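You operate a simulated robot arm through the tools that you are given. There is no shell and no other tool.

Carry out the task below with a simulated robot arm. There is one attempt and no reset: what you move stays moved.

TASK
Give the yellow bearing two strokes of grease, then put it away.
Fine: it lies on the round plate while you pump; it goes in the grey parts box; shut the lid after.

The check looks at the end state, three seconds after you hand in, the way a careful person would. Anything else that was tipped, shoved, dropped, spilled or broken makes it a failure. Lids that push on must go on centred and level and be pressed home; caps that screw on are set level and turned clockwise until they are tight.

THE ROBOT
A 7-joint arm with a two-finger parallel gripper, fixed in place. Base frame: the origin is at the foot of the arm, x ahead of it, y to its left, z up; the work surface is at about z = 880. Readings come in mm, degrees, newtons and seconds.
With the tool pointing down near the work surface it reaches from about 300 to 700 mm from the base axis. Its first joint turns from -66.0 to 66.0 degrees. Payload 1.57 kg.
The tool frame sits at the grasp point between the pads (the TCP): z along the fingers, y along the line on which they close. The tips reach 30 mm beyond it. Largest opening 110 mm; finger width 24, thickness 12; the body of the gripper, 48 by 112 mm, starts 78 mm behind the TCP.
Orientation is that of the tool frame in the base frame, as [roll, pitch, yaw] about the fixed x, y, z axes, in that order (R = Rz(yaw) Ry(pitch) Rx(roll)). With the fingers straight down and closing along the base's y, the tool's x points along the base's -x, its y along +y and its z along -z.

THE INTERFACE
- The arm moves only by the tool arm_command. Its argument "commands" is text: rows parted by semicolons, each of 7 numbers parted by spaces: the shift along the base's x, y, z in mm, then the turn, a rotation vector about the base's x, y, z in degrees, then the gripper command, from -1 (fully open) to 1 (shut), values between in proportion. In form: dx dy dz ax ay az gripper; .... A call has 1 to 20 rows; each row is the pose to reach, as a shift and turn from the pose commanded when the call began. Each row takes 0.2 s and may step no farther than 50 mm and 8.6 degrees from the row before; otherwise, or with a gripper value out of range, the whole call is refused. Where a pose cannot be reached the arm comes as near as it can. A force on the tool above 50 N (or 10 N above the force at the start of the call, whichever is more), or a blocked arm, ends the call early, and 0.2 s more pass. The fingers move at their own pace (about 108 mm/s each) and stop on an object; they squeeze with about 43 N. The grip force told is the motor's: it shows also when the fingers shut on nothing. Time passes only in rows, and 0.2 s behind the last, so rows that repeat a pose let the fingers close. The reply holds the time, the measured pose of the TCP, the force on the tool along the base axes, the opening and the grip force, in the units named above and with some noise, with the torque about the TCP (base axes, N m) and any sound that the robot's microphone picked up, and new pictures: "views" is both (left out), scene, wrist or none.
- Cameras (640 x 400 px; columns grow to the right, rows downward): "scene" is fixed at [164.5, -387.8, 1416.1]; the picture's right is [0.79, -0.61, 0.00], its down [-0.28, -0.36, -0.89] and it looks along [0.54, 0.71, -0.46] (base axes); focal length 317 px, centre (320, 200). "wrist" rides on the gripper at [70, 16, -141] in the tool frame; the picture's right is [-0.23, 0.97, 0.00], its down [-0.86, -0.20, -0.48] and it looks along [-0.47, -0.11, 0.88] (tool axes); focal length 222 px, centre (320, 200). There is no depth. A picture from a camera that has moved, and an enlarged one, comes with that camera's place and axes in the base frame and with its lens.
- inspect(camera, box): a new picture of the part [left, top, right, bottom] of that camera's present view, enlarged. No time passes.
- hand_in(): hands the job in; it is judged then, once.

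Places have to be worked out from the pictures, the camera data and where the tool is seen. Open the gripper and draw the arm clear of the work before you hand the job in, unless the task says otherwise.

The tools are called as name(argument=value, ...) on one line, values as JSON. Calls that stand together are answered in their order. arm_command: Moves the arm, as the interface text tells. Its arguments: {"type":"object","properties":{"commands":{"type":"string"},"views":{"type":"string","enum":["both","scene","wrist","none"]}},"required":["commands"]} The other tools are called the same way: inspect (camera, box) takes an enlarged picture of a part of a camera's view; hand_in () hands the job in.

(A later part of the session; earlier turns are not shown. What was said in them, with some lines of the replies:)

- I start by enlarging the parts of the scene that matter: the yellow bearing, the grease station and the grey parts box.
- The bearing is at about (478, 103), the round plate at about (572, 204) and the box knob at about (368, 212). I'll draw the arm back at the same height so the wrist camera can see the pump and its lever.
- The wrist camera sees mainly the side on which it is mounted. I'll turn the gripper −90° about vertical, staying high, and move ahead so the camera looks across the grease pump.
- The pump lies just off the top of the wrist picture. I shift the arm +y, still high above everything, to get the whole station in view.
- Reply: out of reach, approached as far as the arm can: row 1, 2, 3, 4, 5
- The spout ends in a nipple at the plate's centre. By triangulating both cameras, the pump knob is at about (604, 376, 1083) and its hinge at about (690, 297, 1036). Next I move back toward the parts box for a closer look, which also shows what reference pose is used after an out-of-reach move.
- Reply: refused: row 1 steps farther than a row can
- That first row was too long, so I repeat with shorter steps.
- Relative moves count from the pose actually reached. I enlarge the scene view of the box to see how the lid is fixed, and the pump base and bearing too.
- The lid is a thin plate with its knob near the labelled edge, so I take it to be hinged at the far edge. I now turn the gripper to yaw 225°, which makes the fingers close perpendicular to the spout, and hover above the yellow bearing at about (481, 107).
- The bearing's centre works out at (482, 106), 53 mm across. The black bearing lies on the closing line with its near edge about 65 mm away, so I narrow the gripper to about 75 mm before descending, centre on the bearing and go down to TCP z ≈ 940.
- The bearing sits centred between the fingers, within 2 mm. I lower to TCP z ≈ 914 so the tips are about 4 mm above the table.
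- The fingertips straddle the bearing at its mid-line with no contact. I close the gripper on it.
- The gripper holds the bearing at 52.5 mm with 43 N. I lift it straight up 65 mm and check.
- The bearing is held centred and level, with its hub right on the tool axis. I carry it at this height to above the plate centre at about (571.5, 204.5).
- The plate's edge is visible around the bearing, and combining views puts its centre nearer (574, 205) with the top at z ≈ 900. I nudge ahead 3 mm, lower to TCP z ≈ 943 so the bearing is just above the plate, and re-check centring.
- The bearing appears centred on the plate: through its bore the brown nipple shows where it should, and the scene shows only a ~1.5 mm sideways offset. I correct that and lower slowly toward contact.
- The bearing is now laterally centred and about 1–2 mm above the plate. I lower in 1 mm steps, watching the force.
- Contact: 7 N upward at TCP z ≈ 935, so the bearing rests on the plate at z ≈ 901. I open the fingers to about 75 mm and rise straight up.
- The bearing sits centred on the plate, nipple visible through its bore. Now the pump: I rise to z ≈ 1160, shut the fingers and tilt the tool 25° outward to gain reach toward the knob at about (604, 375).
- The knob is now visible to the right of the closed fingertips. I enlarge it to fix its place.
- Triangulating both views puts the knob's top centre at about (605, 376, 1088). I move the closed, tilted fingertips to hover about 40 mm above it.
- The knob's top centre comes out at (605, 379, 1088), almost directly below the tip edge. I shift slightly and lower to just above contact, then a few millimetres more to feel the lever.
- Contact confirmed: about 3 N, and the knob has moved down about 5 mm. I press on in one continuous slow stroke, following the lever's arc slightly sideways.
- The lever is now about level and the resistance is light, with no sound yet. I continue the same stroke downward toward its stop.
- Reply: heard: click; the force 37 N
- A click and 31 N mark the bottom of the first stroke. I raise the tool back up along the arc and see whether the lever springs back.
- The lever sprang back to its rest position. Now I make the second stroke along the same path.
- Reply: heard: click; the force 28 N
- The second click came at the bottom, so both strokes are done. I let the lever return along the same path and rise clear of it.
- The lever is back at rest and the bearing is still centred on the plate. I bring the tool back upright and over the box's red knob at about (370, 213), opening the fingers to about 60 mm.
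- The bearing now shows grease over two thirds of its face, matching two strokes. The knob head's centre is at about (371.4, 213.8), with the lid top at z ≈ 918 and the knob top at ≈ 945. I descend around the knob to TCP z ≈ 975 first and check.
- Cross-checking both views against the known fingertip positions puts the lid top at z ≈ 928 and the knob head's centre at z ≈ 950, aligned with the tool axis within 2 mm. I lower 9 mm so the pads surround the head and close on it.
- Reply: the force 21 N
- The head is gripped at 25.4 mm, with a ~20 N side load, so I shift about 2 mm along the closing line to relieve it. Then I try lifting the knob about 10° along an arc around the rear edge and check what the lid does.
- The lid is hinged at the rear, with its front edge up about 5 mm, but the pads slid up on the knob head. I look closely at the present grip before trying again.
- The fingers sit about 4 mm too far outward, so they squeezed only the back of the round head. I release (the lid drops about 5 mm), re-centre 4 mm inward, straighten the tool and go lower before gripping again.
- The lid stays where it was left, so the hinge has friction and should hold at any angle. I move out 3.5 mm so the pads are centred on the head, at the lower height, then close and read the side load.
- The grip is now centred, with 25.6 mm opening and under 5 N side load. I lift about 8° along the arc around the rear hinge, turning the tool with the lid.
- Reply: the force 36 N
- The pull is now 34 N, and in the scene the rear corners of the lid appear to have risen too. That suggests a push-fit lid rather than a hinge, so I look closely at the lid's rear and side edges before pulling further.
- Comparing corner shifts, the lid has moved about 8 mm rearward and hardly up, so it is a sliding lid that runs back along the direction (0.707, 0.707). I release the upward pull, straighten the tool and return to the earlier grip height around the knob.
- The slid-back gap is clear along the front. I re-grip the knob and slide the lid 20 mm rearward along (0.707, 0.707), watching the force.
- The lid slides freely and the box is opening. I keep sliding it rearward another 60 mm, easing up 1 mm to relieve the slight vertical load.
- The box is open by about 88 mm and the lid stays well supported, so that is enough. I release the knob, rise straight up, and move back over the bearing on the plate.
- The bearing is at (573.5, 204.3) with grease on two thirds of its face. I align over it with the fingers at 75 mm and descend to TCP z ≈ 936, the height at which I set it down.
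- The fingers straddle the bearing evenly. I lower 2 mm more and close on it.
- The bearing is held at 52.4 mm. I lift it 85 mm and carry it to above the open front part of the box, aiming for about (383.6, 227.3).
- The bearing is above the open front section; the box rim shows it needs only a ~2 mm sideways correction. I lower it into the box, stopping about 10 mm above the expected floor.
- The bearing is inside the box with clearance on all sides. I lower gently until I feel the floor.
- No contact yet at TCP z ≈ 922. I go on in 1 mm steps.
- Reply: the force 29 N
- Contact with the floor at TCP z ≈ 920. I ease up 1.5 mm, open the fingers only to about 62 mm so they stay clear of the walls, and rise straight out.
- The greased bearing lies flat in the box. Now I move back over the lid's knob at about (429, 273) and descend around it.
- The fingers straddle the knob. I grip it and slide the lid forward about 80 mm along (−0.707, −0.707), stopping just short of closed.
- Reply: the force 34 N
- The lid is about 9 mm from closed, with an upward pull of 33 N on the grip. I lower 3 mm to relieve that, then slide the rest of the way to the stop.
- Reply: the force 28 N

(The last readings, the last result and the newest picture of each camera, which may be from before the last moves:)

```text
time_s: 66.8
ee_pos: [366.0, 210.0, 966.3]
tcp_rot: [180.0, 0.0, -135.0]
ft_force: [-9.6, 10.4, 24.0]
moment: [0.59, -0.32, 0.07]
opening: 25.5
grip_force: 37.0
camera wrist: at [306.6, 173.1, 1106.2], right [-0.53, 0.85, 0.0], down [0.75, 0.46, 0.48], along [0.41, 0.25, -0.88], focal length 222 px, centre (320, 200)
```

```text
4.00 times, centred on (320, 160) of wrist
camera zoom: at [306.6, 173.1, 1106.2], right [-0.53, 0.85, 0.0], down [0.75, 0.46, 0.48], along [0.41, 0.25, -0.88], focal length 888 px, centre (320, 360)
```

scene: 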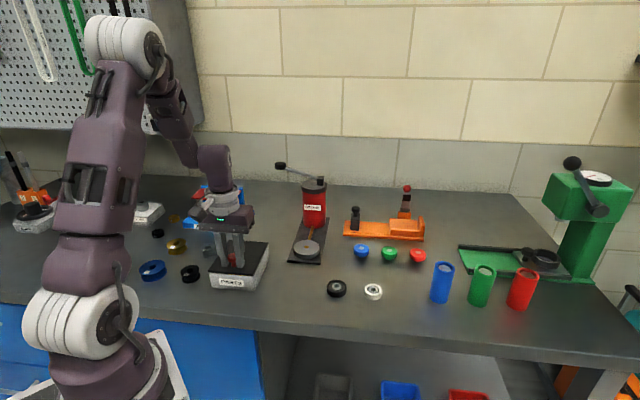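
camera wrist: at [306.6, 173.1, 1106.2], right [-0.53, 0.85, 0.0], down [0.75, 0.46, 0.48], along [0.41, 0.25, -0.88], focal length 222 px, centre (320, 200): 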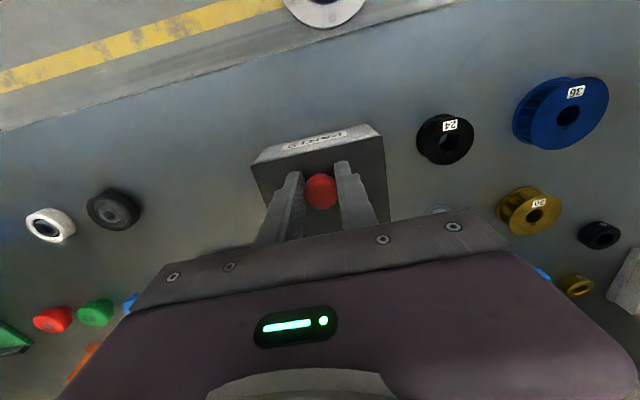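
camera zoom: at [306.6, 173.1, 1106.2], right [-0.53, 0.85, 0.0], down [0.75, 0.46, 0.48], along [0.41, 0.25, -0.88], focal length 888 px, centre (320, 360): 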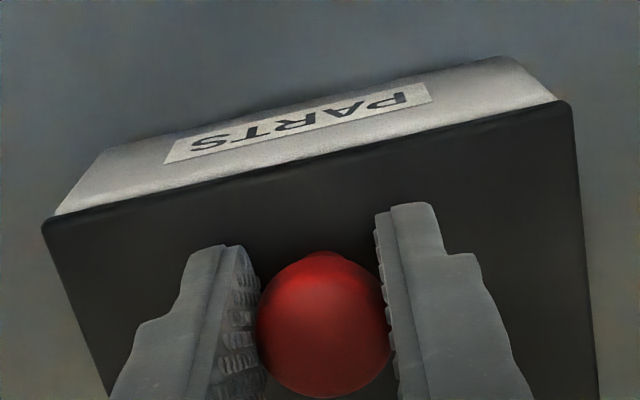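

The lid is within a millimetre or so of closed and no stop force is felt yet. I ease the vertical load and push gently further until the stop is felt.

arm_command(commands="-0.5 0.5 1 0 0 0 0.9; -1.2 -0.2 1.5 0 0 0 0.9; -2.2 -1.2 1.5 0 0 0 0.9; -3.2 -2.2 1.5 0 0 0 0.9; -3.2 -2.2 1.5 0 0 0 0.9")

inspect(camera="scene", box=[215, 235, 275, 290])

inspect(camera="scene", box=[205, 255, 275, 295])

```text
time_s: 68.0
ee_pos: [364.8, 209.9, 966.2]
tcp_rot: [180.0, 0.1, -135.0]
ft_force: [8.8, 18.1, -28.1]
moment: [0.2, -0.13, 0.0]
opening: 25.2
grip_force: 37.0
camera wrist: at [304.9, 171.4, 1107.3], right [-0.53, 0.85, 0.0], down [0.74, 0.46, 0.48], along [0.41, 0.25, -0.88], focal length 222 px, centre (320, 200)
```

scene: 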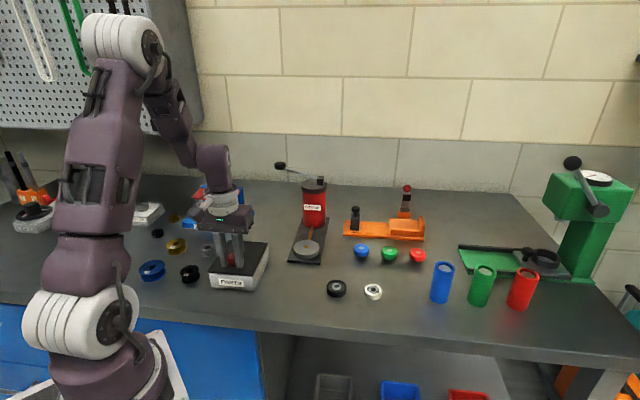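
wrist: 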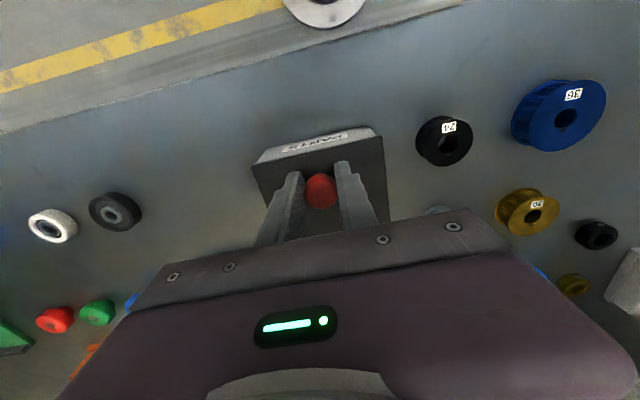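

```text
7.27 times, centred on (245, 262) of scene
camera zoom: at [165.1, -387.1, 1416.2], right [0.79, -0.61, 0.0], down [-0.28, -0.36, -0.89], along [0.54, 0.71, -0.46], focal length 2308 px, centre (866, -254)
```

zoom: 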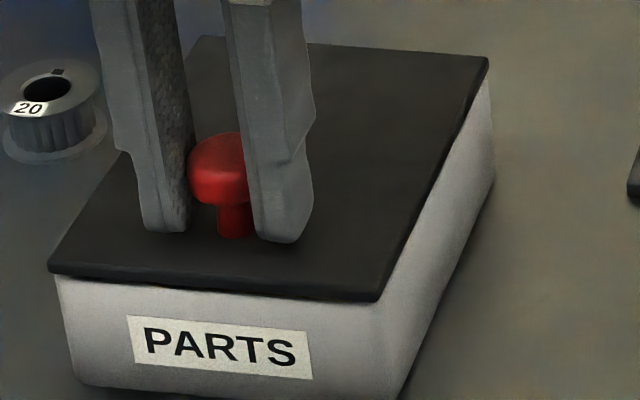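

```text
9.14 times, centred on (240, 275) of scene
camera zoom: at [165.1, -387.1, 1416.2], right [0.79, -0.61, 0.0], down [-0.28, -0.36, -0.89], along [0.54, 0.71, -0.46], focal length 2902 px, centre (1051, -486)
```

zoom: 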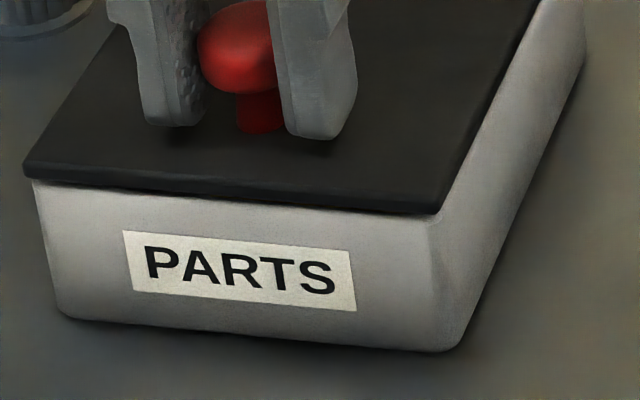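

The lid has reached its stop: it pushes back about 19 N and its front edge now covers the front wall as at the start. I open the fingers, rise straight up and check that it stays shut.

arm_command(commands="0.8 0.5 -0.5 0 0 0 0.7; 0.8 0.5 -0.5 0 0 0 0.2; 0.8 0.5 -0.5 0 0 0 0; 0.8 0.5 20 0 0 0 0; 0.8 0.5 55 0 0 0 0; 0.8 0.5 95 0 0 0 0; 0.8 0.5 130 0 0 0 -0.5; 0.8 0.5 130 0 0 0 -1")

inspect(camera="scene", box=[205, 235, 285, 295])

inspect(camera="wrist", box=[220, 60, 440, 220])

```text
time_s: 69.8
ee_pos: [366.7, 208.3, 1098.5]
tcp_rot: [-179.9, 0.0, -135.1]
ft_force: [0.1, 0.1, -1.5]
moment: [0.01, -0.03, 0.02]
opening: 110.0
grip_force: 0.0
camera wrist: at [306.3, 171.8, 1238.6], right [-0.53, 0.85, 0.0], down [0.75, 0.46, 0.48], along [0.41, 0.25, -0.88], focal length 222 px, centre (320, 200)
```

scene: 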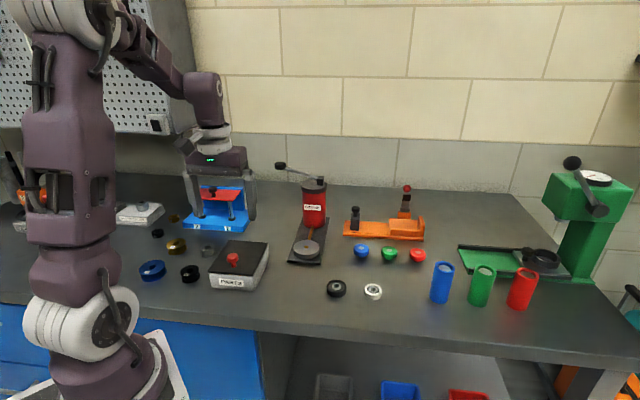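
wrist: 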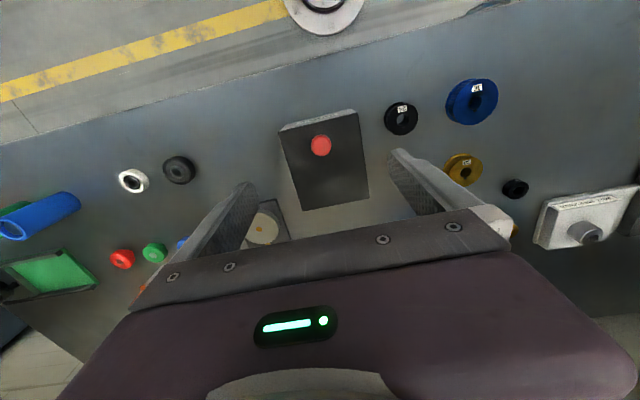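

```text
6.67 times, centred on (245, 265) of scene
camera zoom: at [164.5, -387.8, 1416.1], right [0.79, -0.61, 0.0], down [-0.28, -0.36, -0.89], along [0.54, 0.71, -0.46], focal length 2116 px, centre (820, -233)
```

zoom: 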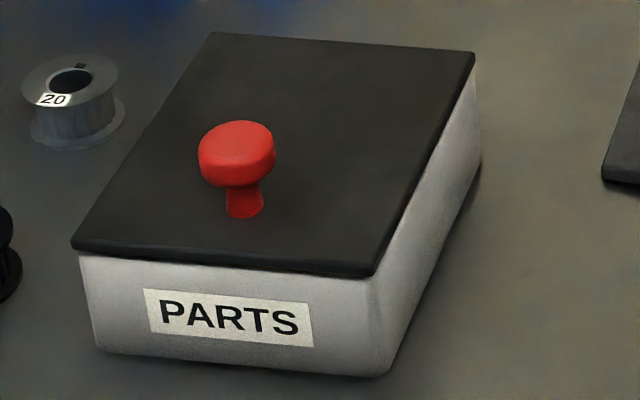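

```text
2.50 times, centred on (330, 140) of wrist
camera zoom: at [306.3, 171.8, 1238.6], right [-0.53, 0.85, 0.0], down [0.75, 0.46, 0.48], along [0.41, 0.25, -0.88], focal length 555 px, centre (295, 350)
```

zoom: 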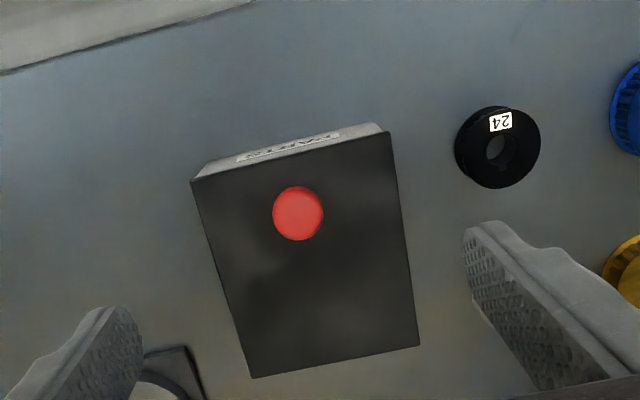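

The lid is shut flush and matches its original outline, and the box has not shifted. I draw the arm up and back, well clear, then check the whole scene.

arm_command(commands="0 -5 40 0 0 0 -1; 5 -15 80 0 0 0 -1; 10 -25 120 0 0 0 -1; 15 -35 155 0 0 0 -1; 20 -45 170 0 0 0 -1; 20 -45 170 0 0 0 -1")

inspect(camera="scene", box=[130, 150, 430, 310])

inspect(camera="scene", box=[260, 150, 350, 280])

```text
time_s: 71.2
ee_pos: [383.3, 164.8, 1266.2]
tcp_rot: [-180.0, 0.0, -135.0]
ft_force: [-0.2, 0.1, -0.5]
moment: [0.02, -0.03, -0.01]
opening: 110.1
grip_force: 0.1
camera wrist: at [323.6, 127.3, 1407.0], right [-0.53, 0.85, 0.0], down [0.75, 0.46, 0.48], along [0.41, 0.25, -0.88], focal length 222 px, centre (320, 200)
```

scene: 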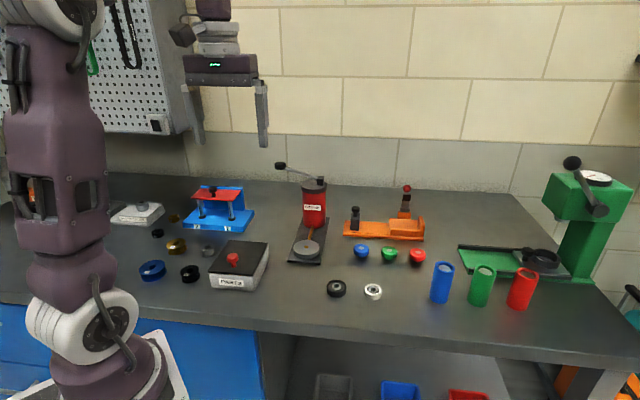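
wrist: 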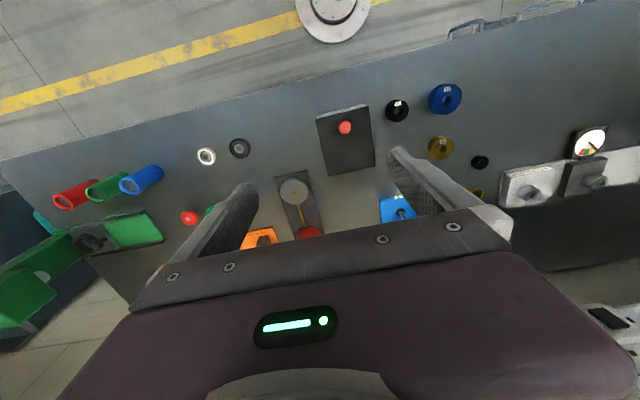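

```text
2.13 times, centred on (280, 230) of scene
camera zoom: at [164.5, -387.8, 1416.1], right [0.79, -0.61, 0.0], down [-0.28, -0.36, -0.89], along [0.54, 0.71, -0.46], focal length 677 px, centre (405, 136)
```

zoom: 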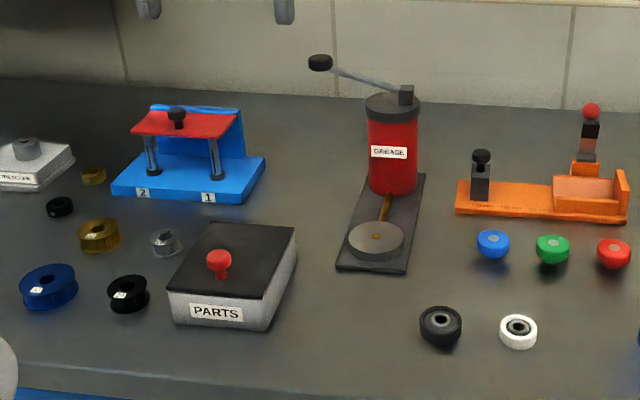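

```text
3.08 times, centred on (305, 215) of scene
camera zoom: at [164.5, -387.8, 1416.1], right [0.79, -0.61, 0.0], down [-0.28, -0.36, -0.89], along [0.54, 0.71, -0.46], focal length 977 px, centre (366, 154)
```

zoom: 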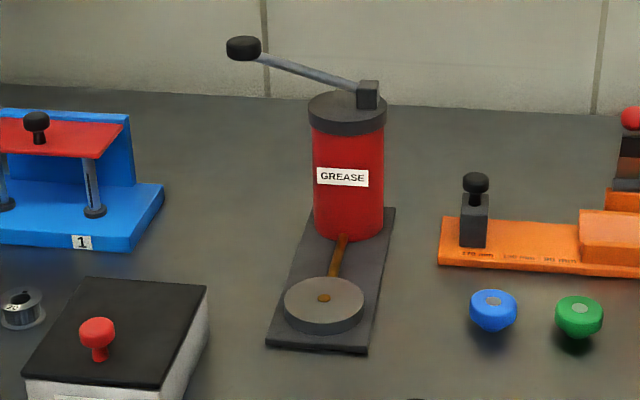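

The bearing got two clicked strokes on the plate and now lies in the grey box with the lid slid fully shut. The pump lever is back at rest, nothing else has moved, and the gripper is open and clear, so I hand the job in.

hand_in()

```text
The job is handed in.
```

The yellow bearing has had two strokes of grease and is now in the grey parts box with the lid shut.

- **Greasing:** The bearing lay centred on the round plate for both strokes. Each one clicked at the bottom, and afterwards grease covered about two thirds of its face.
- **Putting away:** The bearing lies flat on the floor of the box. The lid turned out to be a sliding one. I pushed it forward until it met its stop, and its outline matches the way it looked at the start.
- **The lid before that:** I first took the lid for a hinged one and pulled up on its knob twice, at up to about 34 N, before I saw that it slides. I saw no damage, and it slid normally afterwards.
- **Everything else:** In the last pictures the pump lever is back at rest and nothing else looks moved. The gripper is open and the arm is clear of the bench.
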